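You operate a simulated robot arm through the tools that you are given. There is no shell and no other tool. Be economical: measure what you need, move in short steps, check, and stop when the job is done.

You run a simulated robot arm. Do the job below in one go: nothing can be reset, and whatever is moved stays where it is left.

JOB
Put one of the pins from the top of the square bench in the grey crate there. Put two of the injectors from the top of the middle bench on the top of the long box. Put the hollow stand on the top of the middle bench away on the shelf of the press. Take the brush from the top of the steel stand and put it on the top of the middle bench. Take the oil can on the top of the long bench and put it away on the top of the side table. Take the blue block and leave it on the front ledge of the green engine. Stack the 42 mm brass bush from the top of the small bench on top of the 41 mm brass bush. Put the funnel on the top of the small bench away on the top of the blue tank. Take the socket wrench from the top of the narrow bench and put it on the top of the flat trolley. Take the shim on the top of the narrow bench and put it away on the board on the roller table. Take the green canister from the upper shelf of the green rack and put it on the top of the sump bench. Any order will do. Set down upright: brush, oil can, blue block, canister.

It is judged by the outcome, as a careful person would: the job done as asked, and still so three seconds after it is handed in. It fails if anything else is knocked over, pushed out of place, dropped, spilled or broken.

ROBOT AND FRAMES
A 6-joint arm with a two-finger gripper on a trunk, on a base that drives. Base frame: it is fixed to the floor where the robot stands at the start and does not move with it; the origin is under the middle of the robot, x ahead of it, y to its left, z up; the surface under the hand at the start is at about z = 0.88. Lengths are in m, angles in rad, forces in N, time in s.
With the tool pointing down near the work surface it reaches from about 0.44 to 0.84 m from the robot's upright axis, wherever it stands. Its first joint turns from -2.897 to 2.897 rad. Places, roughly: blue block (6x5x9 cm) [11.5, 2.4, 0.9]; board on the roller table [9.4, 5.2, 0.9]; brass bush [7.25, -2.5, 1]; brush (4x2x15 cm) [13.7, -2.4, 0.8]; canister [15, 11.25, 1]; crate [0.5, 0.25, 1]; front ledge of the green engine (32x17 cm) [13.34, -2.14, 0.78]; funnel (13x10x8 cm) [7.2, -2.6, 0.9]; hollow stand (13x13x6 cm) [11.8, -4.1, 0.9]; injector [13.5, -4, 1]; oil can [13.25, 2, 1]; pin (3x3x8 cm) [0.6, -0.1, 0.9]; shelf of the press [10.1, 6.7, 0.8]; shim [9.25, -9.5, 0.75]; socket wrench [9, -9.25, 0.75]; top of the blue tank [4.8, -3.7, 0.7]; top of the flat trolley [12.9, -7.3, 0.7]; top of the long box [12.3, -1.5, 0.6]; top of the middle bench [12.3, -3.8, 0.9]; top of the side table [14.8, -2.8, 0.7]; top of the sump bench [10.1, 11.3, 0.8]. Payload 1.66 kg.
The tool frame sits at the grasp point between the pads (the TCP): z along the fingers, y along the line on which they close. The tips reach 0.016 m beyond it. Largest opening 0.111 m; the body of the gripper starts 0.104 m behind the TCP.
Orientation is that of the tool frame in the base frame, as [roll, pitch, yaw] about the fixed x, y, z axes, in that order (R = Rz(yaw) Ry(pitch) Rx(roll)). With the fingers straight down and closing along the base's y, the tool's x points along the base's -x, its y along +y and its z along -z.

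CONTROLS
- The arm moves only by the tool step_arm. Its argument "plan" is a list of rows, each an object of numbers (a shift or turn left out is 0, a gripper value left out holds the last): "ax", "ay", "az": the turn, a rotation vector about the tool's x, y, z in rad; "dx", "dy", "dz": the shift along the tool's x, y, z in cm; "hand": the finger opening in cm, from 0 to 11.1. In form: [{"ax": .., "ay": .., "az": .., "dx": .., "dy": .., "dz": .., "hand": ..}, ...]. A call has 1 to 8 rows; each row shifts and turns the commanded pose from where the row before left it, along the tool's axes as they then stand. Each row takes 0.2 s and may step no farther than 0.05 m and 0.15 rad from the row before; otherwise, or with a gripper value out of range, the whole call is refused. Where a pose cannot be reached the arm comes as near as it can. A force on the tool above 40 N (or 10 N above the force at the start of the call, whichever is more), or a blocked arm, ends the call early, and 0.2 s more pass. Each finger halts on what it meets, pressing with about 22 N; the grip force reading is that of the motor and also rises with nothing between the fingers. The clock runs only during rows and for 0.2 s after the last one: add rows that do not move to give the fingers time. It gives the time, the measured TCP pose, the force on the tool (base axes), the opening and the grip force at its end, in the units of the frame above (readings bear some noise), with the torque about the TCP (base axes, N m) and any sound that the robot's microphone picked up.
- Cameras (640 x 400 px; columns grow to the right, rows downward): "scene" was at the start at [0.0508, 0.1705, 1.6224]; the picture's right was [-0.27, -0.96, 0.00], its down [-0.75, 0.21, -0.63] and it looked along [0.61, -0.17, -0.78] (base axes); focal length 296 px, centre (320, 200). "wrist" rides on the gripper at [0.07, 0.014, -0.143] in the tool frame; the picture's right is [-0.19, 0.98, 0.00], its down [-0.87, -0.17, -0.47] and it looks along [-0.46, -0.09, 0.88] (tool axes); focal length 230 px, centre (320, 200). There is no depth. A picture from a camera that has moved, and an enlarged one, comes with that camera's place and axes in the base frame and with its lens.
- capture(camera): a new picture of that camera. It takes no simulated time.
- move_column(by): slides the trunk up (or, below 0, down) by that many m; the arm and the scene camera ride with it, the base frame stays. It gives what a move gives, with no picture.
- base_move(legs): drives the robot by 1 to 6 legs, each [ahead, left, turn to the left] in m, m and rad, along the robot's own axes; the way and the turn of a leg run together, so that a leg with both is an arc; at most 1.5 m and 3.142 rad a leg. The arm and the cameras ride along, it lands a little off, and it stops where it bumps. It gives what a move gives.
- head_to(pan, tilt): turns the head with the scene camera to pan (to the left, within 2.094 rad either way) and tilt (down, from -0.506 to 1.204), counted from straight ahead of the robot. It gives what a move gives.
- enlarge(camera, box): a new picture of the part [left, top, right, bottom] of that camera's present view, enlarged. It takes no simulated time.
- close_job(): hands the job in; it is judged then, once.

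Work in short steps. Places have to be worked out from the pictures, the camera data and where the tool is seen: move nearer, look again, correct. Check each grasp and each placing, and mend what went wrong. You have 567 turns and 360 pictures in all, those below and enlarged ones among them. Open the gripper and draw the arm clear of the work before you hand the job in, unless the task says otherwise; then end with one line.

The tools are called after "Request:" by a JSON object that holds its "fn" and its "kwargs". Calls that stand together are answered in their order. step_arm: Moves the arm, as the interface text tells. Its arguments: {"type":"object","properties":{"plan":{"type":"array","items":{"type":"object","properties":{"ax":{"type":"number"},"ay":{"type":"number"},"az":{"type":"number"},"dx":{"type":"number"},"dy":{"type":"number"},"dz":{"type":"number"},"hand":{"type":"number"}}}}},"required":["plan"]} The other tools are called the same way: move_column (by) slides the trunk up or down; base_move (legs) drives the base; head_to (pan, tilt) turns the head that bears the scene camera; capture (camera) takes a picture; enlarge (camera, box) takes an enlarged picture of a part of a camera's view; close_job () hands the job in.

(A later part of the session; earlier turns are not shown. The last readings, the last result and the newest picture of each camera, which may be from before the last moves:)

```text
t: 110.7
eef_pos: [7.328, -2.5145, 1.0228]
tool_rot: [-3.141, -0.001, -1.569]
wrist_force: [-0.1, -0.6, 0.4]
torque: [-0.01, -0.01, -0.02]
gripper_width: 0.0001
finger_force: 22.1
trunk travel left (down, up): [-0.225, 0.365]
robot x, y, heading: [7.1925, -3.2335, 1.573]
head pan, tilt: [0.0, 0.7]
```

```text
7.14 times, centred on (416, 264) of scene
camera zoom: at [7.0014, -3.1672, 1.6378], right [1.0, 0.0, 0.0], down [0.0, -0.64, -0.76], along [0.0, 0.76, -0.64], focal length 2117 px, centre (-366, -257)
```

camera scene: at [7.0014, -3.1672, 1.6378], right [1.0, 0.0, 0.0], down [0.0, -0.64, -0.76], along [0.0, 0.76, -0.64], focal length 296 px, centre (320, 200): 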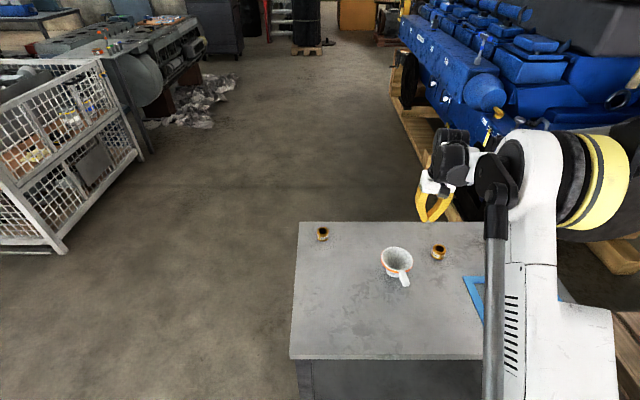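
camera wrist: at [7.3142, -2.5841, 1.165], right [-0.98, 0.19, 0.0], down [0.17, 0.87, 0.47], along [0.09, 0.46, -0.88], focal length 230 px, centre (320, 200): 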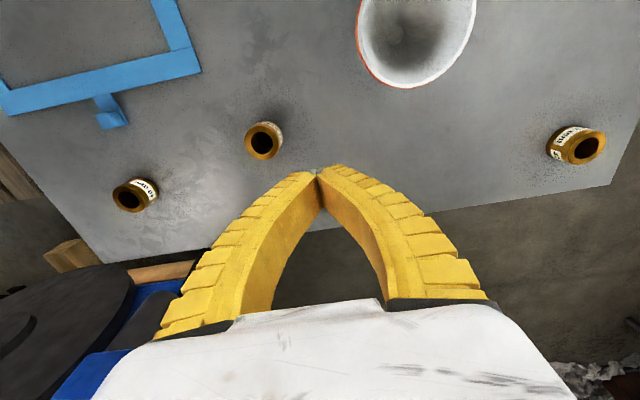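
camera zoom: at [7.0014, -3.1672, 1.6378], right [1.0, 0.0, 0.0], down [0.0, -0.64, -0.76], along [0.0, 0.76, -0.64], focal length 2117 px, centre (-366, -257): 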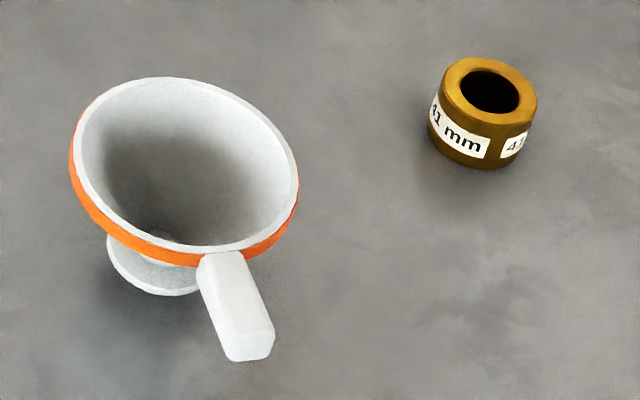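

The bush is about 41 mm across and 30 mm tall, centred near (7.011, −2.464). I return above it with open fingers and check again before gripping.

Request:
{"fn": "step_arm", "kwargs": {"plan": [{"dy": 4.5, "dx": -0.8, "hand": 7}, {"dy": 4.5, "dx": -0.8}, {"dy": 4.5, "dx": -0.8}, {"dy": 4.5, "dx": -0.8}, {"dy": 4.5, "dx": -0.8}, {"dy": 4.5, "dx": -0.5}, {"dy": 4.7, "dx": -0.5}]}}

Request:
{"fn": "step_arm", "kwargs": {"plan": [{"dz": 4.0}, {"dz": 4.0}, {"dz": 2.0}]}}

Request:
{"fn": "capture", "kwargs": {"camera": "wrist"}}

```text
t: 112.3
eef_pos: [7.0092, -2.4646, 1.0271]
tool_rot: [3.141, -0.001, -1.57]
wrist_force: [0.0, -0.3, -0.2]
torque: [0.0, -0.01, 0.0]
gripper_width: 0.0716
finger_force: 1.5
trunk travel left (down, up): [-0.225, 0.365]
robot x, y, heading: [7.191, -3.2317, 1.57]
head pan, tilt: [0.0, 0.7]
```

```text
t: 113.1
eef_pos: [7.0103, -2.4644, 0.9247]
tool_rot: [-3.141, -0.001, -1.569]
wrist_force: [-0.8, 0.7, 0.4]
torque: [0.0, -0.02, 0.0]
gripper_width: 0.0718
finger_force: 1.6
trunk travel left (down, up): [-0.225, 0.365]
robot x, y, heading: [7.1959, -3.2331, 1.57]
head pan, tilt: [0.0, 0.7]
```

```text
322 pictures are left
camera wrist: at [6.9965, -2.5339, 1.0668], right [-0.98, 0.19, 0.0], down [0.17, 0.87, 0.47], along [0.09, 0.46, -0.88], focal length 230 px, centre (320, 200)
```

wrist: 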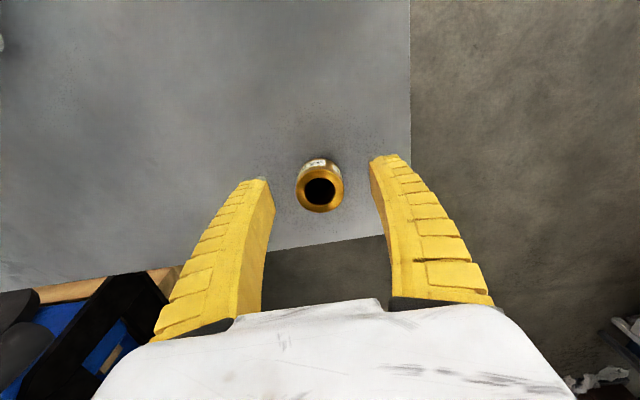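

The pixel sizes show this bench top is lower, about z 0.857, so last time the fingers closed on the bush's top edge. It is at (7.014, −2.448) and the 41 mm one at (7.399, −2.526). I go lower and grip properly.

Request:
{"fn": "step_arm", "kwargs": {"plan": [{"dx": -1.6, "dy": -0.4}, {"dz": 2.5}, {"dz": 2.1}, {"hand": 0}, {}, {}, {}]}}

Request:
{"fn": "capture", "kwargs": {"camera": "wrist"}}

```text
t: 114.7
eef_pos: [7.0137, -2.4473, 0.8786]
tool_rot: [-3.141, 0.0, -1.57]
wrist_force: [-1.6, -1.1, 2.5]
torque: [-0.13, -0.01, -0.04]
gripper_width: 0.037
finger_force: 21.9
trunk travel left (down, up): [-0.225, 0.365]
robot x, y, heading: [7.1916, -3.2346, 1.57]
head pan, tilt: [0.0, 0.7]
```

```text
321 pictures are left
camera wrist: at [7.0011, -2.5175, 1.0207], right [-0.98, 0.19, 0.0], down [0.17, 0.87, 0.47], along [0.09, 0.46, -0.88], focal length 230 px, centre (320, 200)
```

wrist: 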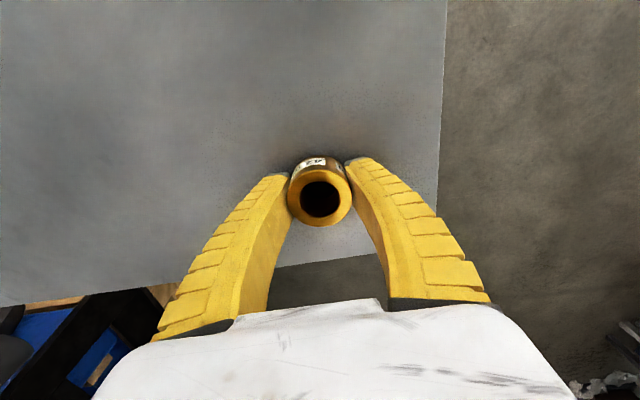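

Now the bush sits fully between the pads. I lift and check that it stays.

Request:
{"fn": "step_arm", "kwargs": {"plan": [{"dz": -1}, {"dz": -3}, {"dz": -4}, {"dz": -4}]}}

Request:
{"fn": "capture", "kwargs": {"camera": "wrist"}}

```text
t: 115.7
eef_pos: [7.0135, -2.4458, 0.9994]
tool_rot: [3.141, 0.001, -1.57]
wrist_force: [0.2, -1.1, -3.0]
torque: [0.02, 0.02, -0.01]
gripper_width: 0.0353
finger_force: 21.3
trunk travel left (down, up): [-0.225, 0.365]
robot x, y, heading: [7.1945, -3.2341, 1.572]
head pan, tilt: [0.0, 0.7]
```

```text
320 pictures are left
camera wrist: at [7.0004, -2.5159, 1.1416], right [-0.98, 0.19, 0.0], down [0.17, 0.87, 0.47], along [0.09, 0.46, -0.88], focal length 230 px, centre (320, 200)
```

wrist: 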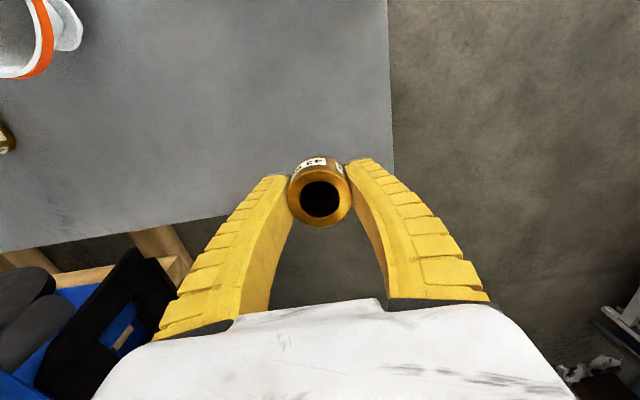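

Held firmly. I carry it toward the 41 mm bush at (7.399, −2.526).

Request:
{"fn": "step_arm", "kwargs": {"plan": [{"dy": -4.5, "dx": 0.9}, {"dy": -4.5, "dx": 0.9}, {"dy": -4.5, "dx": 0.9}, {"dy": -4.5, "dx": 0.9}, {"dy": -4.5, "dx": 0.9}, {"dy": -4.5, "dx": 0.9}, {"dy": -4.5, "dx": 0.9}]}}

Request:
{"fn": "capture", "kwargs": {"camera": "wrist"}}

```text
t: 117.3
eef_pos: [7.3315, -2.5104, 0.9977]
tool_rot: [3.141, 0.001, -1.568]
wrist_force: [1.0, -0.2, -2.5]
torque: [0.04, 0.04, 0.0]
gripper_width: 0.0353
finger_force: 21.6
trunk travel left (down, up): [-0.225, 0.365]
robot x, y, heading: [7.1929, -3.234, 1.576]
head pan, tilt: [0.0, 0.7]
```

```text
319 pictures are left
camera wrist: at [7.3189, -2.5801, 1.14], right [-0.98, 0.19, 0.0], down [0.17, 0.87, 0.47], along [0.09, 0.46, -0.88], focal length 230 px, centre (320, 200)
```

wrist: 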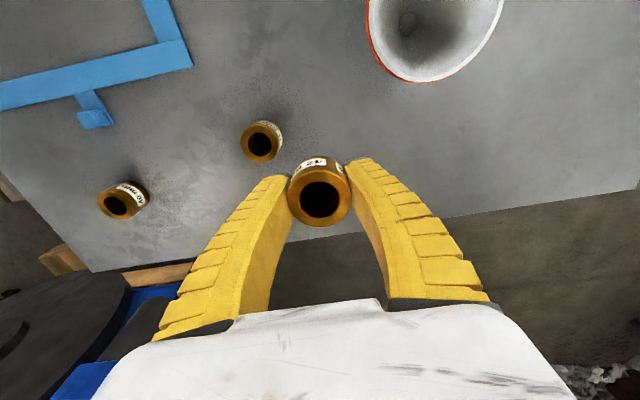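

The 41 mm bush is confirmed at (7.398, −2.528). I align over it and lower to just above contact.

Request:
{"fn": "step_arm", "kwargs": {"plan": [{"dy": -3.35, "dx": 0.85}, {"dy": -3.35, "dx": 0.8}, {"dz": 3}, {}]}}

Request:
{"fn": "capture", "kwargs": {"camera": "wrist"}}

Request:
{"fn": "capture", "kwargs": {"camera": "scene"}}

```text
t: 118.3
eef_pos: [7.3981, -2.5273, 0.9682]
tool_rot: [-3.141, 0.0, -1.569]
wrist_force: [-0.1, 0.3, -3.0]
torque: [0.0, 0.02, -0.01]
gripper_width: 0.035
finger_force: 21.9
trunk travel left (down, up): [-0.225, 0.365]
robot x, y, heading: [7.1935, -3.2352, 1.573]
head pan, tilt: [0.0, 0.7]
```

```text
318 pictures are left
camera wrist: at [7.3849, -2.5966, 1.1098], right [-0.98, 0.19, 0.0], down [0.17, 0.87, 0.47], along [0.09, 0.46, -0.88], focal length 230 px, centre (320, 200)
```

wrist: 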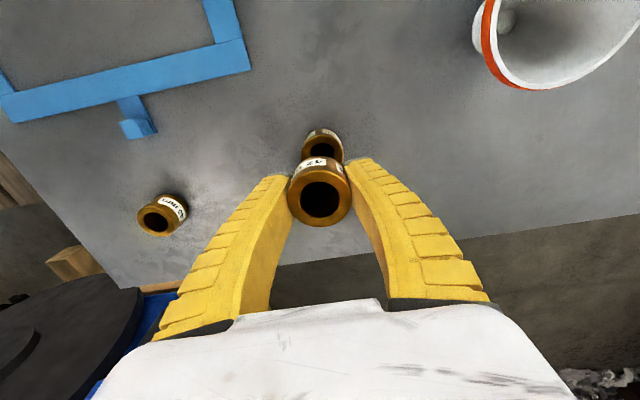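

```text
317 pictures are left
camera scene: at [7.0018, -3.1672, 1.6379], right [1.0, 0.0, 0.0], down [0.0, -0.64, -0.77], along [0.0, 0.77, -0.64], focal length 296 px, centre (320, 200)
```

scene: 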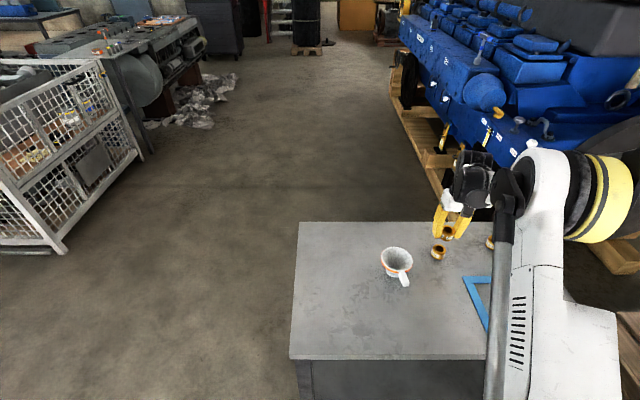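

I check the alignment from the scene side with an enlarged view.

Request:
{"fn": "enlarge", "kwargs": {"camera": "scene", "box": [420, 215, 468, 265]}}

Request:
{"fn": "enlarge", "kwargs": {"camera": "wrist", "box": [280, 115, 360, 235]}}

```text
8.00 times, centred on (444, 240) of scene
camera zoom: at [7.0018, -3.1672, 1.6379], right [1.0, 0.0, 0.0], down [0.0, -0.64, -0.77], along [0.0, 0.77, -0.64], focal length 2371 px, centre (-672, -120)
```

zoom: 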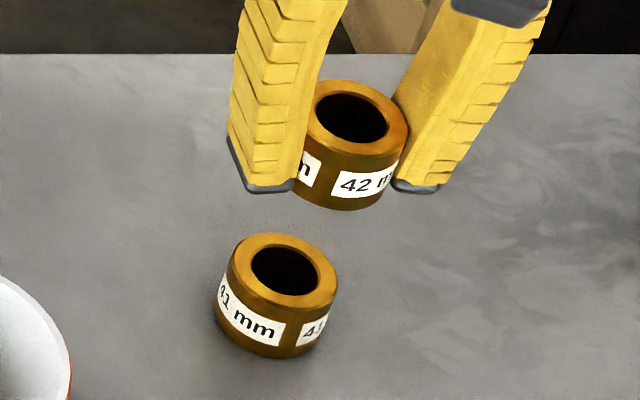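

```text
3.33 times, centred on (320, 175) of wrist
camera zoom: at [7.3849, -2.5966, 1.1098], right [-0.98, 0.19, 0.0], down [0.17, 0.87, 0.47], along [0.09, 0.46, -0.88], focal length 767 px, centre (320, 283)
```

zoom: 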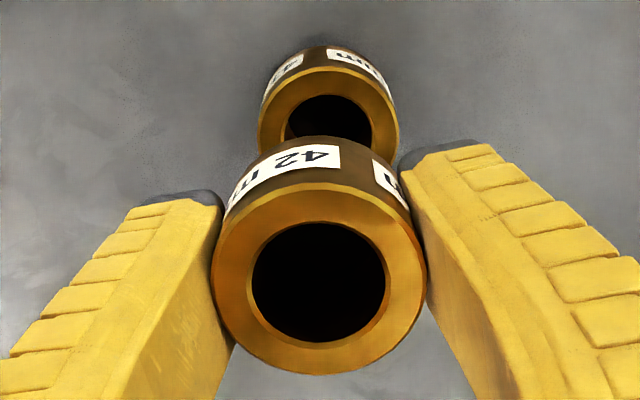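

Both views agree within 2–3 mm. I shift slightly and lower to just above contact, then feel for it.

Request:
{"fn": "step_arm", "kwargs": {"plan": [{"dy": 0.25, "dx": 0.15, "dz": 1}, {"dz": 2.5}, {"dz": 1.7}, {"dz": 0.3}]}}

Request:
{"fn": "enlarge", "kwargs": {"camera": "scene", "box": [412, 225, 468, 275]}}

```text
t: 119.3
eef_pos: [7.3949, -2.5277, 0.9139]
tool_rot: [-3.14, 0.0, -1.57]
wrist_force: [-0.2, 0.3, -2.8]
torque: [0.01, 0.04, 0.03]
gripper_width: 0.0353
finger_force: 22.3
trunk travel left (down, up): [-0.225, 0.365]
robot x, y, heading: [7.1944, -3.2319, 1.57]
head pan, tilt: [0.0, 0.7]
```

```text
8.00 times, centred on (440, 250) of scene
camera zoom: at [7.0018, -3.1671, 1.6379], right [1.0, 0.0, 0.0], down [0.0, -0.64, -0.76], along [0.0, 0.76, -0.64], focal length 2371 px, centre (-640, -200)
```

zoom: 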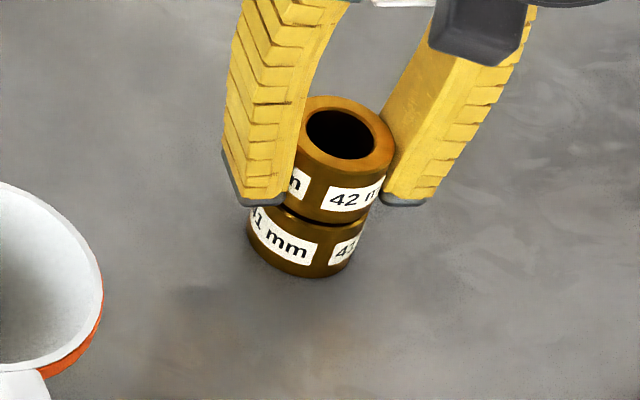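

Aligned well, with a small gap left. I lower in 2 mm steps to contact.

Request:
{"fn": "step_arm", "kwargs": {"plan": [{"dz": 0.2}, {"dz": 0.2}]}}

```text
t: 119.9
eef_pos: [7.3957, -2.527, 0.9099]
tool_rot: [3.141, 0.001, -1.571]
wrist_force: [1.3, 3.3, 15.1]
torque: [-0.12, -0.03, 0.06]
gripper_width: 0.0367
finger_force: 22.1
trunk travel left (down, up): [-0.225, 0.365]
robot x, y, heading: [7.1935, -3.2314, 1.569]
head pan, tilt: [0.0, 0.7]
```

Contact reached. I ease 1 mm up, open gently and rise straight up.

Request:
{"fn": "step_arm", "kwargs": {"plan": [{"dz": -0.15}, {"hand": 4.8}, {"hand": 7.0}, {"dz": -2}, {"dz": -4}, {"dz": -4}]}}

Request:
{"fn": "enlarge", "kwargs": {"camera": "scene", "box": [412, 215, 472, 275]}}

```text
t: 121.3
eef_pos: [7.3948, -2.5301, 1.0103]
tool_rot: [-3.141, 0.0, -1.569]
wrist_force: [0.7, 1.0, -0.8]
torque: [-0.01, -0.01, 0.03]
gripper_width: 0.0717
finger_force: 0.8
trunk travel left (down, up): [-0.225, 0.365]
robot x, y, heading: [7.1935, -3.235, 1.574]
head pan, tilt: [0.0, 0.7]
```

```text
6.67 times, centred on (442, 245) of scene
camera zoom: at [7.0016, -3.1678, 1.6379], right [1.0, 0.0, 0.0], down [0.0, -0.64, -0.77], along [0.0, 0.77, -0.64], focal length 1976 px, centre (-493, -100)
```

zoom: 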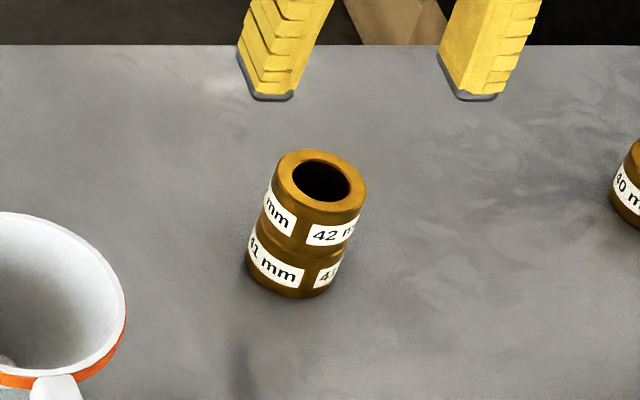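

The 42 mm bush is stacked on the 41 mm one. Next the funnel: its rim centre is near (7.233, −2.606) and its handle points toward me, so I move above the handle and look.

Request:
{"fn": "step_arm", "kwargs": {"plan": [{"dz": -2}, {"dy": 3.2, "dx": 2.7}, {"dy": 3.2, "dx": 2.7}, {"dy": 3.2, "dx": 2.7}, {"dy": 3.2, "dx": 2.7}, {"dy": 3.0, "dx": 2.7}]}}

Request:
{"fn": "capture", "kwargs": {"camera": "wrist"}}

Request:
{"fn": "enlarge", "kwargs": {"camera": "scene", "box": [360, 200, 480, 300]}}

```text
t: 122.7
eef_pos: [7.2366, -2.6643, 1.0295]
tool_rot: [-3.141, 0.001, -1.568]
wrist_force: [0.4, -0.4, -0.5]
torque: [0.04, 0.0, 0.0]
gripper_width: 0.0719
finger_force: 0.8
trunk travel left (down, up): [-0.225, 0.365]
robot x, y, heading: [7.1948, -3.2332, 1.576]
head pan, tilt: [0.0, 0.7]
```

```text
312 pictures are left
camera wrist: at [7.2239, -2.7354, 1.1728], right [-0.98, 0.19, 0.0], down [0.17, 0.87, 0.47], along [0.09, 0.46, -0.88], focal length 230 px, centre (320, 200)
```

wrist: 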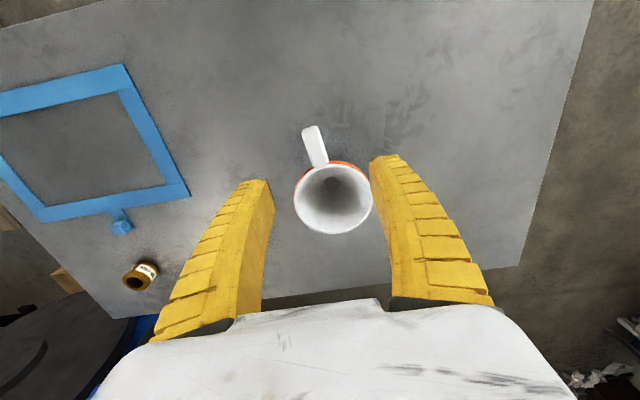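

```text
4.00 times, centred on (420, 250) of scene
camera zoom: at [7.0012, -3.168, 1.6378], right [1.0, 0.0, 0.0], down [0.0, -0.64, -0.77], along [0.0, 0.77, -0.64], focal length 1186 px, centre (-80, 0)
```

zoom: 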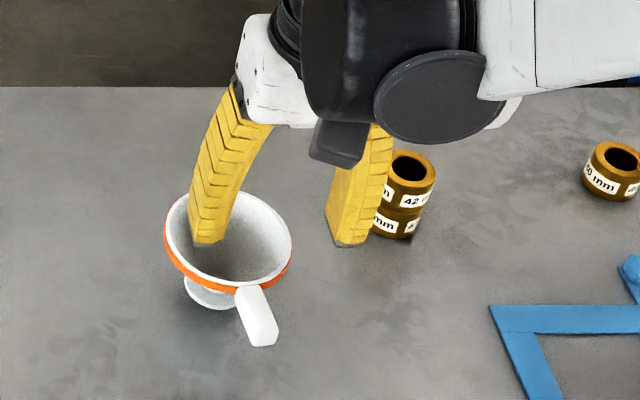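

The handle is about 2 cm wide, along the y axis at x ≈ 7.242, with y from −2.655 to −2.69 at z ≈ 0.925. I grip it close to the rim.

Request:
{"fn": "step_arm", "kwargs": {"plan": [{"dy": -0.5, "dx": 1.0, "hand": 5}, {"dz": 4.5}, {"dz": 4.0}, {"dz": 2.0}]}}

Request:
{"fn": "capture", "kwargs": {"camera": "wrist"}}

Request:
{"fn": "enlarge", "kwargs": {"camera": "scene", "box": [360, 220, 440, 300]}}

```text
t: 123.7
eef_pos: [7.242, -2.6719, 0.9257]
tool_rot: [-3.141, 0.001, -1.57]
wrist_force: [-0.3, -0.2, 0.0]
torque: [0.01, -0.01, 0.04]
gripper_width: 0.052
finger_force: 1.3
trunk travel left (down, up): [-0.225, 0.365]
robot x, y, heading: [7.1957, -3.2312, 1.577]
head pan, tilt: [0.0, 0.7]
```

```text
310 pictures are left
camera wrist: at [7.2287, -2.7417, 1.0677], right [-0.98, 0.19, 0.0], down [0.17, 0.87, 0.47], along [0.09, 0.46, -0.88], focal length 230 px, centre (320, 200)
```

wrist: 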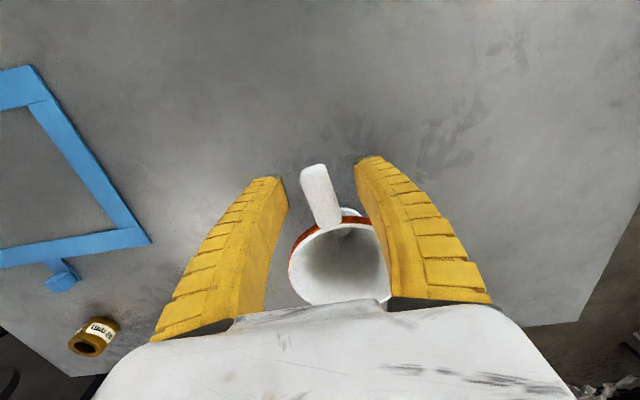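

```text
5.00 times, centred on (400, 260) of scene
camera zoom: at [7.0018, -3.1671, 1.6378], right [1.0, 0.0, 0.0], down [0.0, -0.64, -0.76], along [0.0, 0.76, -0.64], focal length 1482 px, centre (-80, -100)
```

zoom: 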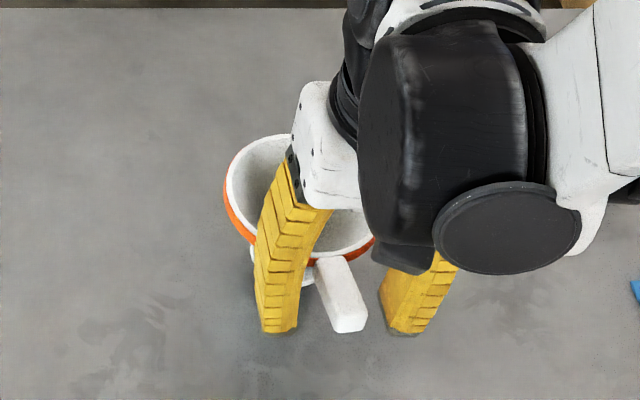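

The handle is centred between the fingers. I go 1 cm lower and grip.

Request:
{"fn": "step_arm", "kwargs": {"plan": [{"dz": 1.0}, {"hand": 0}, {}, {}, {}]}}

Request:
{"fn": "step_arm", "kwargs": {"plan": [{"dz": -1}, {"dz": -3}, {"dz": -4}, {"dz": -4}, {}]}}

Request:
{"fn": "capture", "kwargs": {"camera": "wrist"}}

Request:
{"fn": "enlarge", "kwargs": {"camera": "scene", "box": [340, 180, 440, 300]}}

```text
t: 124.9
eef_pos: [7.2416, -2.6723, 0.9153]
tool_rot: [-3.141, 0.001, -1.568]
wrist_force: [0.0, 0.0, 0.4]
torque: [0.01, -0.02, -0.02]
gripper_width: 0.0
finger_force: 22.0
trunk travel left (down, up): [-0.225, 0.365]
robot x, y, heading: [7.1965, -3.2311, 1.574]
head pan, tilt: [0.0, 0.7]
```

```text
t: 126.1
eef_pos: [7.2424, -2.6713, 1.0357]
tool_rot: [-3.14, 0.001, -1.569]
wrist_force: [-0.9, 0.5, 0.1]
torque: [-0.02, 0.0, 0.05]
gripper_width: 0.0
finger_force: 22.4
trunk travel left (down, up): [-0.225, 0.365]
robot x, y, heading: [7.1922, -3.2316, 1.573]
head pan, tilt: [0.0, 0.7]
```

```text
308 pictures are left
camera wrist: at [7.2287, -2.7414, 1.1775], right [-0.98, 0.19, 0.0], down [0.17, 0.87, 0.47], along [0.09, 0.46, -0.88], focal length 230 px, centre (320, 200)
```

wrist: 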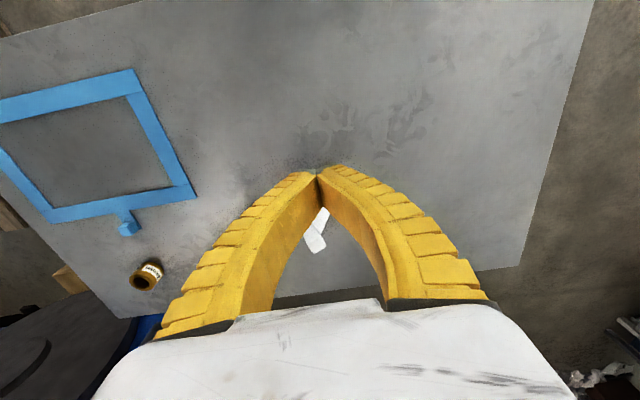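

```text
3.33 times, centred on (390, 240) of scene
camera zoom: at [7.0018, -3.167, 1.6378], right [1.0, 0.0, 0.0], down [0.0, -0.64, -0.76], along [0.0, 0.76, -0.64], focal length 988 px, centre (87, 67)
```

zoom: 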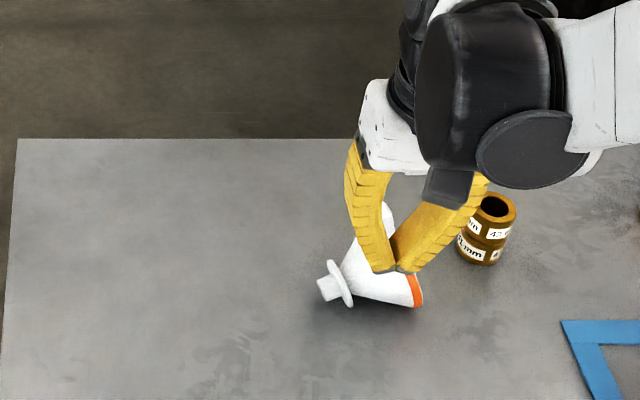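

The grip missed: the fingers squeezed off the sloping handle and the funnel tipped onto its side. It is still on the bench, so I open, raise and look.

Request:
{"fn": "step_arm", "kwargs": {"plan": [{"dz": -4, "hand": 8}, {"dz": -4}, {"dz": -3, "dx": 3}, {"dx": 4.5}, {"dx": 4.5}, {"dx": 4.5}]}}

Request:
{"fn": "capture", "kwargs": {"camera": "wrist"}}

Request:
{"fn": "capture", "kwargs": {"camera": "scene"}}

```text
t: 127.5
eef_pos: [7.2411, -2.8386, 1.1457]
tool_rot: [3.141, 0.002, -1.57]
wrist_force: [0.7, -0.1, 0.3]
torque: [0.01, -0.03, -0.02]
gripper_width: 0.0816
finger_force: 0.9
trunk travel left (down, up): [-0.225, 0.365]
robot x, y, heading: [7.1965, -3.2332, 1.571]
head pan, tilt: [0.0, 0.7]
```

```text
306 pictures are left
camera wrist: at [7.2279, -2.9081, 1.2882], right [-0.98, 0.19, 0.0], down [0.17, 0.87, 0.47], along [0.09, 0.46, -0.88], focal length 230 px, centre (320, 200)
```

wrist: 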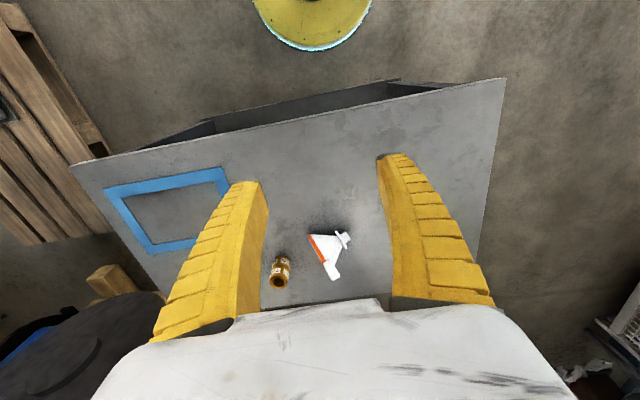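

```text
305 pictures are left
camera scene: at [7.0016, -3.169, 1.6379], right [1.0, 0.0, 0.0], down [0.0, -0.64, -0.77], along [0.0, 0.77, -0.64], focal length 296 px, centre (320, 200)
```

scene: 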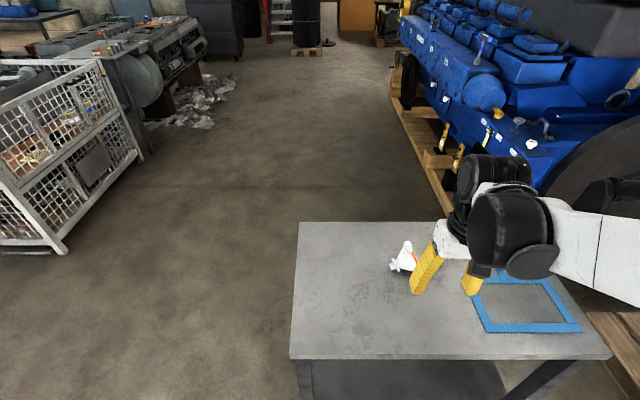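

Request:
{"fn": "enlarge", "kwargs": {"camera": "scene", "box": [370, 225, 450, 285]}}

Request:
{"fn": "enlarge", "kwargs": {"camera": "wrist", "box": [260, 200, 380, 300]}}

```text
6.67 times, centred on (410, 255) of scene
camera zoom: at [7.0016, -3.169, 1.6379], right [1.0, 0.0, 0.0], down [0.0, -0.64, -0.77], along [0.0, 0.77, -0.64], focal length 1976 px, centre (-280, -167)
```

zoom: 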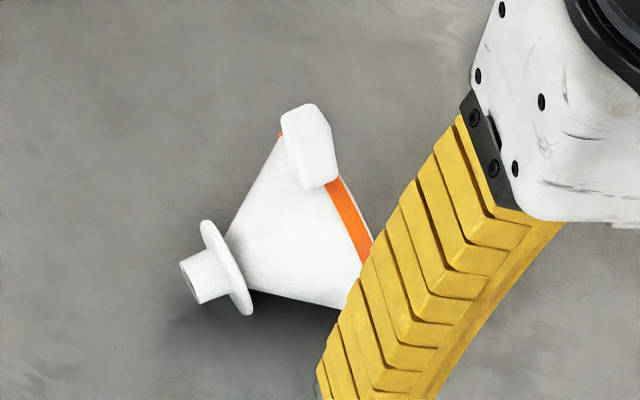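

```text
4.00 times, centred on (320, 250) of wrist
camera zoom: at [7.2279, -2.9081, 1.2882], right [-0.98, 0.19, 0.0], down [0.17, 0.87, 0.47], along [0.09, 0.46, -0.88], focal length 920 px, centre (320, 0)
```

zoom: 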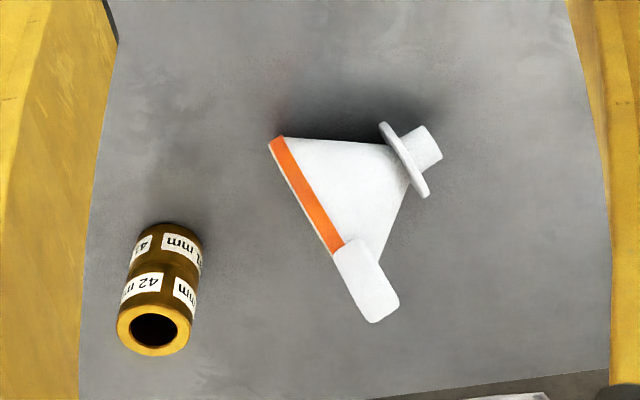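

The funnel lies on its side, mouth toward +x. I bring the wrist camera nearer to see the rim and handle.

Request:
{"fn": "step_arm", "kwargs": {"plan": [{"dx": -4.5, "dz": 1}, {"dx": -4.5, "dz": 1}, {"dx": -4, "dz": 1, "dy": -2}]}}

Request:
{"fn": "capture", "kwargs": {"camera": "wrist"}}

Request:
{"fn": "enlarge", "kwargs": {"camera": "wrist", "box": [240, 100, 400, 240]}}

```text
t: 128.3
eef_pos: [7.2618, -2.7044, 1.1146]
tool_rot: [-3.141, 0.001, -1.568]
wrist_force: [-0.3, 0.6, 0.1]
torque: [-0.04, -0.01, 0.0]
gripper_width: 0.0815
finger_force: 0.6
trunk travel left (down, up): [-0.225, 0.365]
robot x, y, heading: [7.1969, -3.2307, 1.574]
head pan, tilt: [0.0, 0.7]
```

```text
302 pictures are left
camera wrist: at [7.248, -2.7742, 1.257], right [-0.98, 0.19, 0.0], down [0.17, 0.87, 0.47], along [0.09, 0.46, -0.88], focal length 230 px, centre (320, 200)
```

wrist: 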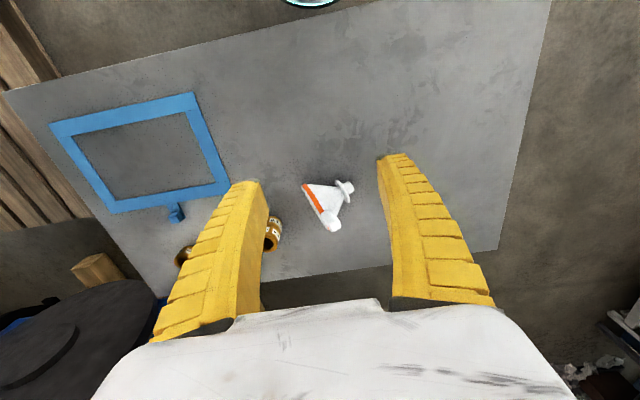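

```text
2.86 times, centred on (320, 170) of wrist
camera zoom: at [7.248, -2.7742, 1.257], right [-0.98, 0.19, 0.0], down [0.17, 0.87, 0.47], along [0.09, 0.46, -0.88], focal length 657 px, centre (320, 286)
```

zoom: 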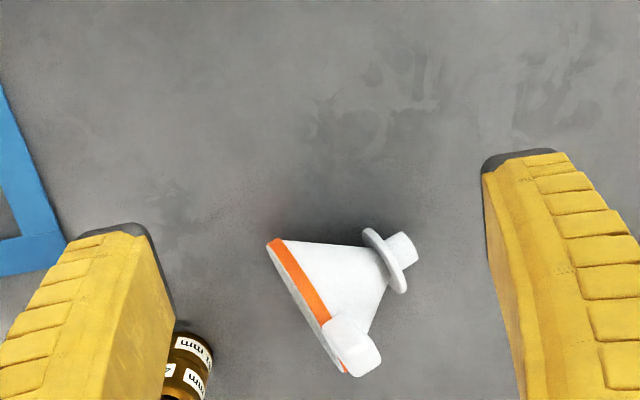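

The handle now sticks up from the rim, ending near (7.26, −2.58, 0.975) and nearly above the funnel's weight. I turn the gripper by about 1.29 rad so that it closes across the handle.

Request:
{"fn": "step_arm", "kwargs": {"plan": [{"az": 0.143}, {"az": 0.143}, {"az": 0.143}, {"az": 0.143}, {"az": 0.143}, {"az": 0.143}, {"az": 0.143}, {"az": 0.143}]}}

Request:
{"fn": "step_arm", "kwargs": {"plan": [{"az": 0.143}, {}]}}

Request:
{"fn": "capture", "kwargs": {"camera": "wrist"}}

```text
t: 130.1
eef_pos: [7.2613, -2.7081, 1.1149]
tool_rot: [3.142, -0.001, -2.716]
wrist_force: [0.2, 0.2, -0.7]
torque: [-0.02, -0.02, 0.01]
gripper_width: 0.0816
finger_force: 0.7
trunk travel left (down, up): [-0.225, 0.365]
robot x, y, heading: [7.1919, -3.2337, 1.576]
head pan, tilt: [0.0, 0.7]
```

```text
t: 130.7
eef_pos: [7.2618, -2.708, 1.1146]
tool_rot: [-3.141, 0.0, -2.858]
wrist_force: [-1.0, -0.2, -0.5]
torque: [-0.01, -0.02, -0.01]
gripper_width: 0.0815
finger_force: 0.3
trunk travel left (down, up): [-0.225, 0.365]
robot x, y, heading: [7.194, -3.2342, 1.569]
head pan, tilt: [0.0, 0.7]
```

```text
300 pictures are left
camera wrist: at [7.1908, -2.7149, 1.2574], right [-0.09, 1.0, 0.0], down [0.88, 0.08, 0.47], along [0.47, 0.04, -0.88], focal length 230 px, centre (320, 200)
```

wrist: 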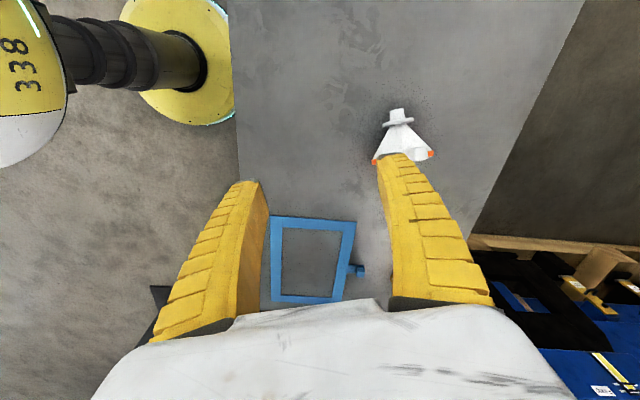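

I shift over the funnel to have it centred in the wrist view.

Request:
{"fn": "step_arm", "kwargs": {"plan": [{"dy": 4.1, "dx": -1.4}, {"dy": 4.1, "dx": -1.5}, {"dy": 4.0, "dx": -1.5}, {"dz": 3}]}}

Request:
{"fn": "capture", "kwargs": {"camera": "wrist"}}

Request:
{"fn": "enlarge", "kwargs": {"camera": "scene", "box": [360, 200, 460, 300]}}

```text
t: 131.7
eef_pos: [7.2718, -2.5791, 1.0847]
tool_rot: [3.141, 0.001, -2.857]
wrist_force: [0.3, 0.2, 0.0]
torque: [0.0, 0.0, -0.01]
gripper_width: 0.0816
finger_force: 0.8
trunk travel left (down, up): [-0.225, 0.365]
robot x, y, heading: [7.1939, -3.2292, 1.573]
head pan, tilt: [0.0, 0.7]
```

```text
299 pictures are left
camera wrist: at [7.2023, -2.5858, 1.2275], right [-0.09, 1.0, 0.0], down [0.88, 0.08, 0.47], along [0.47, 0.04, -0.88], focal length 230 px, centre (320, 200)
```

wrist: 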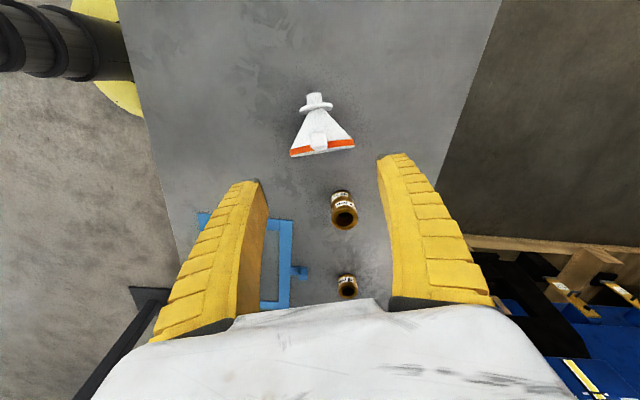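

```text
4.00 times, centred on (410, 250) of scene
camera zoom: at [7.0018, -3.1673, 1.6379], right [1.0, 0.0, 0.0], down [0.0, -0.64, -0.77], along [0.0, 0.77, -0.64], focal length 1186 px, centre (-40, 0)
```

zoom: 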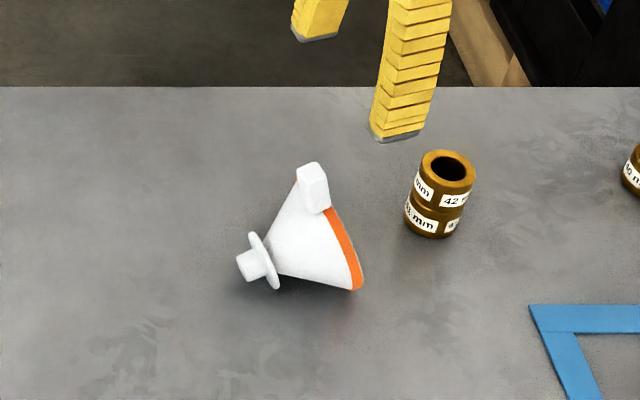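

Request:
{"fn": "enlarge", "kwargs": {"camera": "wrist", "box": [270, 80, 370, 170]}}

```text
4.44 times, centred on (320, 125) of wrist
camera zoom: at [7.2023, -2.5858, 1.2275], right [-0.09, 1.0, 0.0], down [0.88, 0.08, 0.47], along [0.47, 0.04, -0.88], focal length 1022 px, centre (320, 533)
```

zoom: 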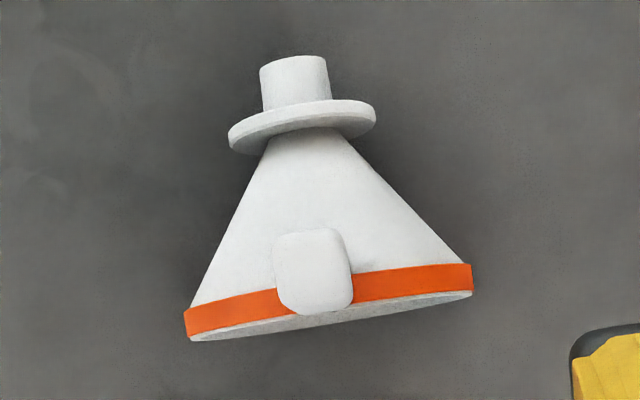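

A very clear view: the handle points up at about (7.266, −2.581), 2 cm wide and aligned with the fingers. I go down over it and check.

Request:
{"fn": "step_arm", "kwargs": {"plan": [{"dx": 0.65, "hand": 5}, {"dz": 4}, {"dz": 4}, {"dz": 3}]}}

Request:
{"fn": "enlarge", "kwargs": {"camera": "wrist", "box": [250, 100, 400, 230]}}

Request:
{"fn": "enlarge", "kwargs": {"camera": "scene", "box": [360, 200, 460, 300]}}

```text
t: 132.7
eef_pos: [7.263, -2.5801, 0.9726]
tool_rot: [3.141, -0.001, -2.854]
wrist_force: [-0.8, 0.2, -0.3]
torque: [-0.03, 0.03, 0.01]
gripper_width: 0.0519
finger_force: 1.5
trunk travel left (down, up): [-0.225, 0.365]
robot x, y, heading: [7.1958, -3.2334, 1.573]
head pan, tilt: [0.0, 0.7]
```

```text
3.08 times, centred on (325, 165) of wrist
camera zoom: at [7.1927, -2.5863, 1.116], right [-0.09, 1.0, 0.0], down [0.88, 0.08, 0.47], along [0.47, 0.04, -0.88], focal length 708 px, centre (305, 308)
```

zoom: 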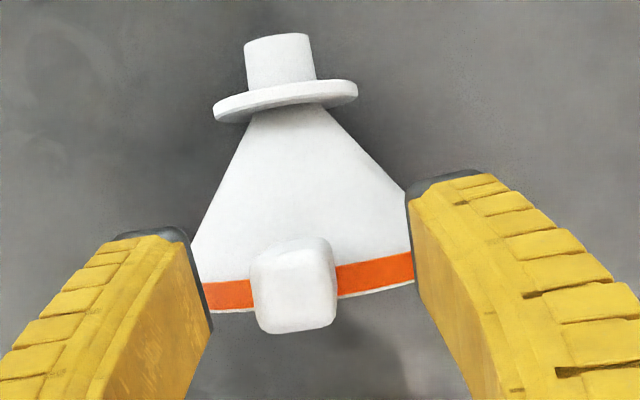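

```text
4.00 times, centred on (410, 250) of scene
camera zoom: at [7.0018, -3.1669, 1.6378], right [1.0, 0.0, 0.0], down [0.0, -0.64, -0.76], along [0.0, 0.76, -0.64], focal length 1186 px, centre (-40, 0)
```

zoom: 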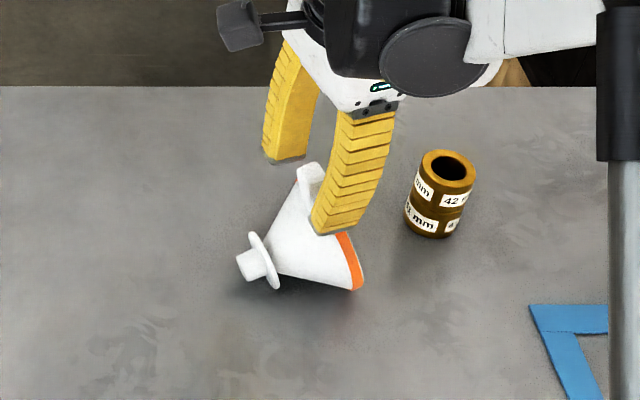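

The handle end is between the fingers. I nudge 2 mm, go 1 cm lower and close.

Request:
{"fn": "step_arm", "kwargs": {"plan": [{"dy": -0.25, "dz": 0.9}, {"hand": 0}, {}, {}]}}

Request:
{"fn": "enlarge", "kwargs": {"camera": "wrist", "box": [250, 100, 400, 230]}}

```text
t: 133.7
eef_pos: [7.2636, -2.5831, 0.9653]
tool_rot: [-3.141, 0.001, -2.856]
wrist_force: [0.0, -0.3, 2.3]
torque: [-0.03, -0.04, 0.0]
gripper_width: 0.0146
finger_force: 22.5
trunk travel left (down, up): [-0.225, 0.365]
robot x, y, heading: [7.1951, -3.2336, 1.573]
head pan, tilt: [0.0, 0.7]
```

```text
3.08 times, centred on (325, 165) of wrist
camera zoom: at [7.1935, -2.5895, 1.108], right [-0.09, 1.0, 0.0], down [0.88, 0.08, 0.47], along [0.47, 0.04, -0.88], focal length 708 px, centre (305, 308)
```

zoom: 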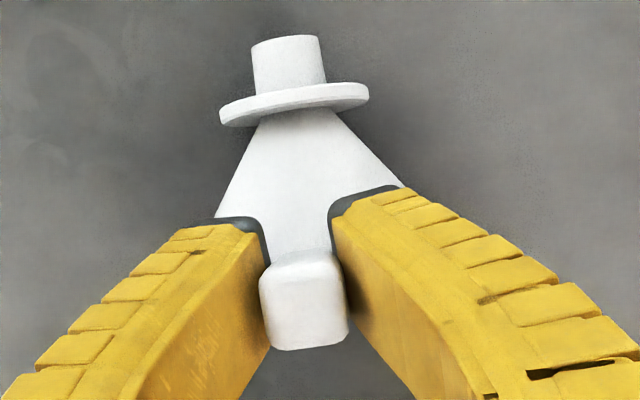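

Gripped at 1.5 cm. I lift slowly and verify.

Request:
{"fn": "step_arm", "kwargs": {"plan": [{"dz": -1}, {"dz": -2}, {"dz": -3}, {"dz": -4}, {"dz": -4}]}}

Request:
{"fn": "capture", "kwargs": {"camera": "wrist"}}

Request:
{"fn": "capture", "kwargs": {"camera": "scene"}}

```text
t: 134.9
eef_pos: [7.2637, -2.5847, 1.1073]
tool_rot: [-3.14, 0.0, -2.856]
wrist_force: [-0.7, -0.3, -0.5]
torque: [0.03, 0.01, 0.0]
gripper_width: 0.0134
finger_force: 21.8
trunk travel left (down, up): [-0.225, 0.365]
robot x, y, heading: [7.1907, -3.2336, 1.576]
head pan, tilt: [0.0, 0.7]
```

```text
293 pictures are left
camera wrist: at [7.194, -2.5923, 1.2483], right [-0.09, 1.0, 0.0], down [0.88, 0.08, 0.47], along [0.47, 0.04, -0.88], focal length 230 px, centre (320, 200)
```

wrist: 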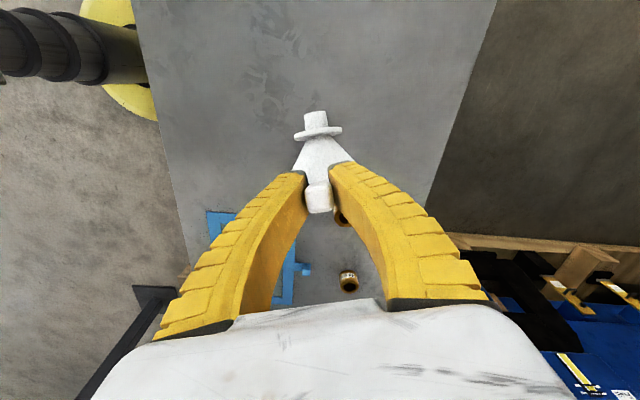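

```text
292 pictures are left
camera scene: at [7.0017, -3.1678, 1.6379], right [1.0, 0.0, 0.0], down [0.0, -0.64, -0.77], along [0.0, 0.77, -0.64], focal length 296 px, centre (320, 200)
```

scene: 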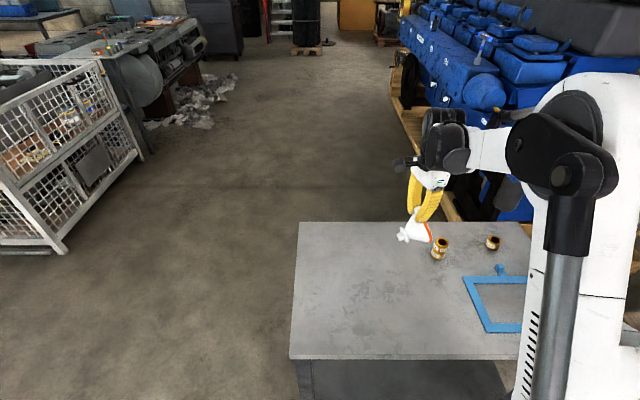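

The funnel hangs firmly. I raise the trunk, back away and drive to the +x side of the blue tank, facing it.

Request:
{"fn": "move_column", "kwargs": {"by": 0.25}}

Request:
{"fn": "base_move", "kwargs": {"legs": [[-0.45, 0, 0], [0, 1.1, 0], [0, 0, 1.57]]}}

Request:
{"fn": "capture", "kwargs": {"camera": "scene"}}

```text
t: 137.4
eef_pos: [7.2644, -2.5842, 1.3562]
tool_rot: [3.141, 0.001, -2.854]
wrist_force: [-0.5, -0.5, -0.4]
torque: [-0.03, -0.01, 0.04]
gripper_width: 0.013
finger_force: 22.2
trunk travel left (down, up): [-0.475, 0.115]
robot x, y, heading: [7.1956, -3.234, 1.571]
head pan, tilt: [0.0, 0.7]
```

```text
t: 149.1
eef_pos: [5.4596, -3.5847, 1.3557]
tool_rot: [3.141, 0.0, -1.319]
wrist_force: [0.0, -0.3, -1.1]
torque: [0.04, 0.01, 0.02]
gripper_width: 0.013
finger_force: 21.6
trunk travel left (down, up): [-0.475, 0.115]
robot x, y, heading: [6.1075, -3.6786, 3.111]
head pan, tilt: [0.0, 0.7]
```

```text
291 pictures are left
camera scene: at [6.0323, -3.865, 1.8878], right [0.03, 1.0, 0.0], down [0.64, -0.02, -0.76], along [-0.76, 0.03, -0.64], focal length 296 px, centre (320, 200)
```

scene: 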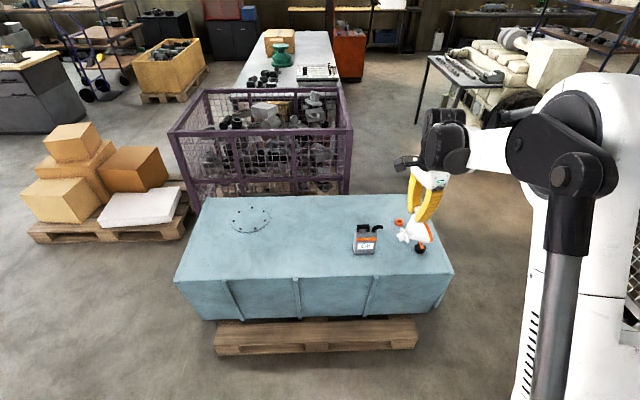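

The tank top has free room around (4.95, −3.88), between the bolted flange and the meter box. I drive up to it.

Request:
{"fn": "base_move", "kwargs": {"legs": [[0.45, 0.22, 0.03]]}}

Request:
{"fn": "capture", "kwargs": {"camera": "scene"}}

Request:
{"fn": "capture", "kwargs": {"camera": "wrist"}}

```text
t: 152.1
eef_pos: [4.9998, -3.8111, 1.3546]
tool_rot: [3.141, -0.001, -1.294]
wrist_force: [-0.6, 0.5, -1.1]
torque: [0.0, -0.03, -0.03]
gripper_width: 0.0128
finger_force: 21.4
trunk travel left (down, up): [-0.475, 0.115]
robot x, y, heading: [5.6465, -3.8874, 3.139]
head pan, tilt: [0.0, 0.7]
```

```text
290 pictures are left
camera scene: at [5.5785, -4.0741, 1.8878], right [0.01, 1.0, 0.0], down [0.64, 0.0, -0.76], along [-0.76, 0.0, -0.64], focal length 296 px, centre (320, 200)
```

scene: 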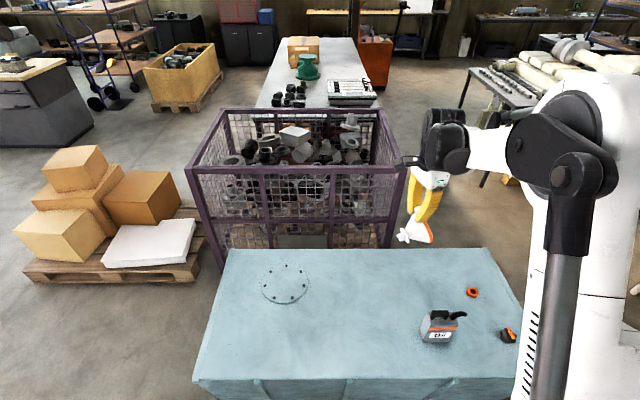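

```text
289 pictures are left
camera wrist: at [5.0063, -3.8815, 1.4975], right [-1.0, -0.09, 0.0], down [-0.08, 0.88, 0.47], along [-0.04, 0.47, -0.88], focal length 230 px, centre (320, 200)
```

wrist: 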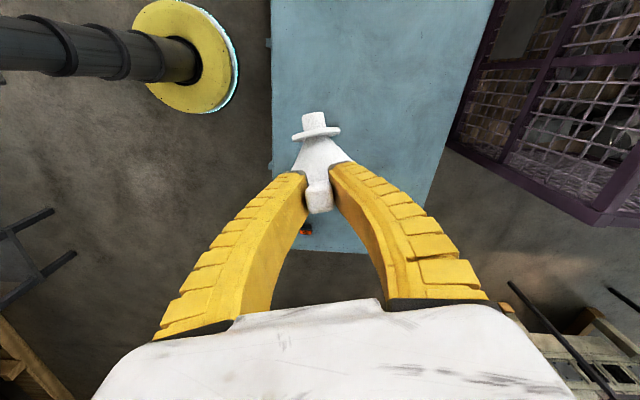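

I move to the free spot (4.93, −3.90), and bring the trunk down.

Request:
{"fn": "step_arm", "kwargs": {"plan": [{"dx": 2.3, "dy": 3.1}, {"dx": 2.3, "dy": 3.1}, {"dx": 2.2, "dy": 3.0}, {}]}}

Request:
{"fn": "move_column", "kwargs": {"by": -0.4}}

Request:
{"fn": "capture", "kwargs": {"camera": "scene"}}

Request:
{"fn": "capture", "kwargs": {"camera": "wrist"}}

```text
t: 153.1
eef_pos: [4.9321, -3.9014, 1.3575]
tool_rot: [-3.141, 0.001, -1.293]
wrist_force: [1.0, -0.1, -1.2]
torque: [0.0, 0.05, 0.0]
gripper_width: 0.0129
finger_force: 21.8
trunk travel left (down, up): [-0.475, 0.115]
robot x, y, heading: [5.6499, -3.8874, 3.138]
head pan, tilt: [0.0, 0.7]
```

```text
t: 156.9
eef_pos: [4.9315, -3.9016, 0.9562]
tool_rot: [-3.141, 0.0, -1.292]
wrist_force: [0.0, -0.3, 0.2]
torque: [0.02, 0.02, -0.02]
gripper_width: 0.0128
finger_force: 22.3
trunk travel left (down, up): [-0.075, 0.515]
robot x, y, heading: [5.648, -3.8873, 3.131]
head pan, tilt: [0.0, 0.7]
```

```text
288 pictures are left
camera scene: at [5.5791, -4.0738, 1.4879], right [0.01, 1.0, 0.0], down [0.64, 0.0, -0.76], along [-0.76, 0.0, -0.64], focal length 296 px, centre (320, 200)
```

scene: 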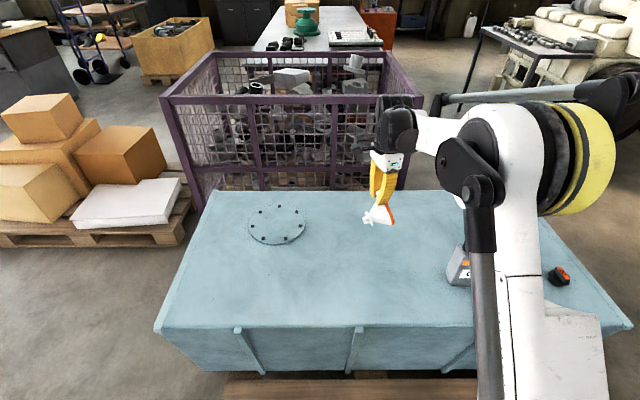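

```text
287 pictures are left
camera wrist: at [4.939, -3.9734, 1.1], right [-1.0, -0.09, 0.0], down [-0.08, 0.88, 0.47], along [-0.04, 0.47, -0.88], focal length 230 px, centre (320, 200)
```

wrist: 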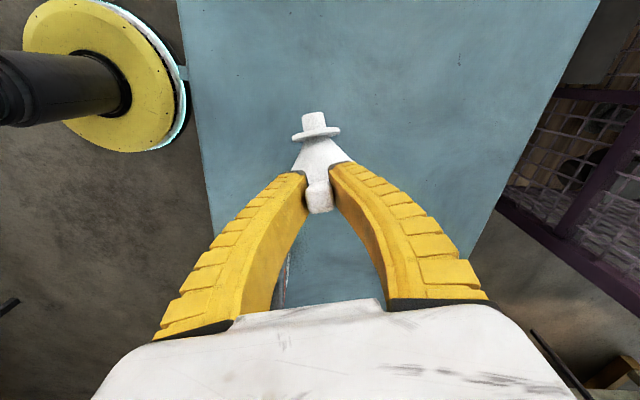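

The funnel hangs over the free spot. I lower toward the surface, expecting contact when the TCP is near z 0.76–0.81.

Request:
{"fn": "step_arm", "kwargs": {"plan": [{"dz": 4}, {"dz": 4}, {"dz": 3}, {"dz": 1}]}}

Request:
{"fn": "capture", "kwargs": {"camera": "scene"}}

```text
t: 157.9
eef_pos: [4.9325, -3.9011, 0.8361]
tool_rot: [-3.141, 0.001, -1.293]
wrist_force: [0.8, 0.7, -0.8]
torque: [0.01, 0.01, 0.01]
gripper_width: 0.0128
finger_force: 22.1
trunk travel left (down, up): [-0.075, 0.515]
robot x, y, heading: [5.6478, -3.8837, 3.131]
head pan, tilt: [0.0, 0.7]
```

```text
286 pictures are left
camera scene: at [5.5789, -4.0738, 1.4879], right [0.01, 1.0, 0.0], down [0.64, 0.0, -0.76], along [-0.76, 0.0, -0.64], focal length 296 px, centre (320, 200)
```

scene: 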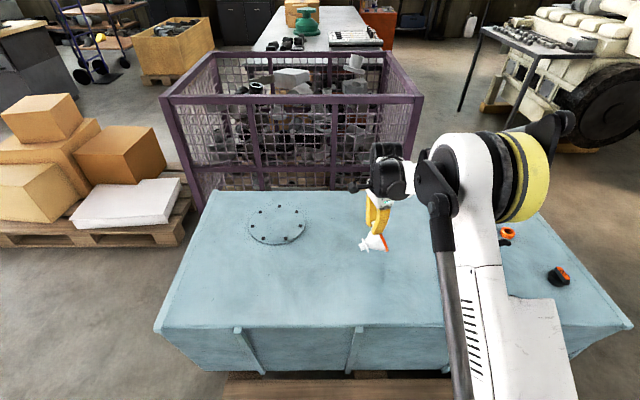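

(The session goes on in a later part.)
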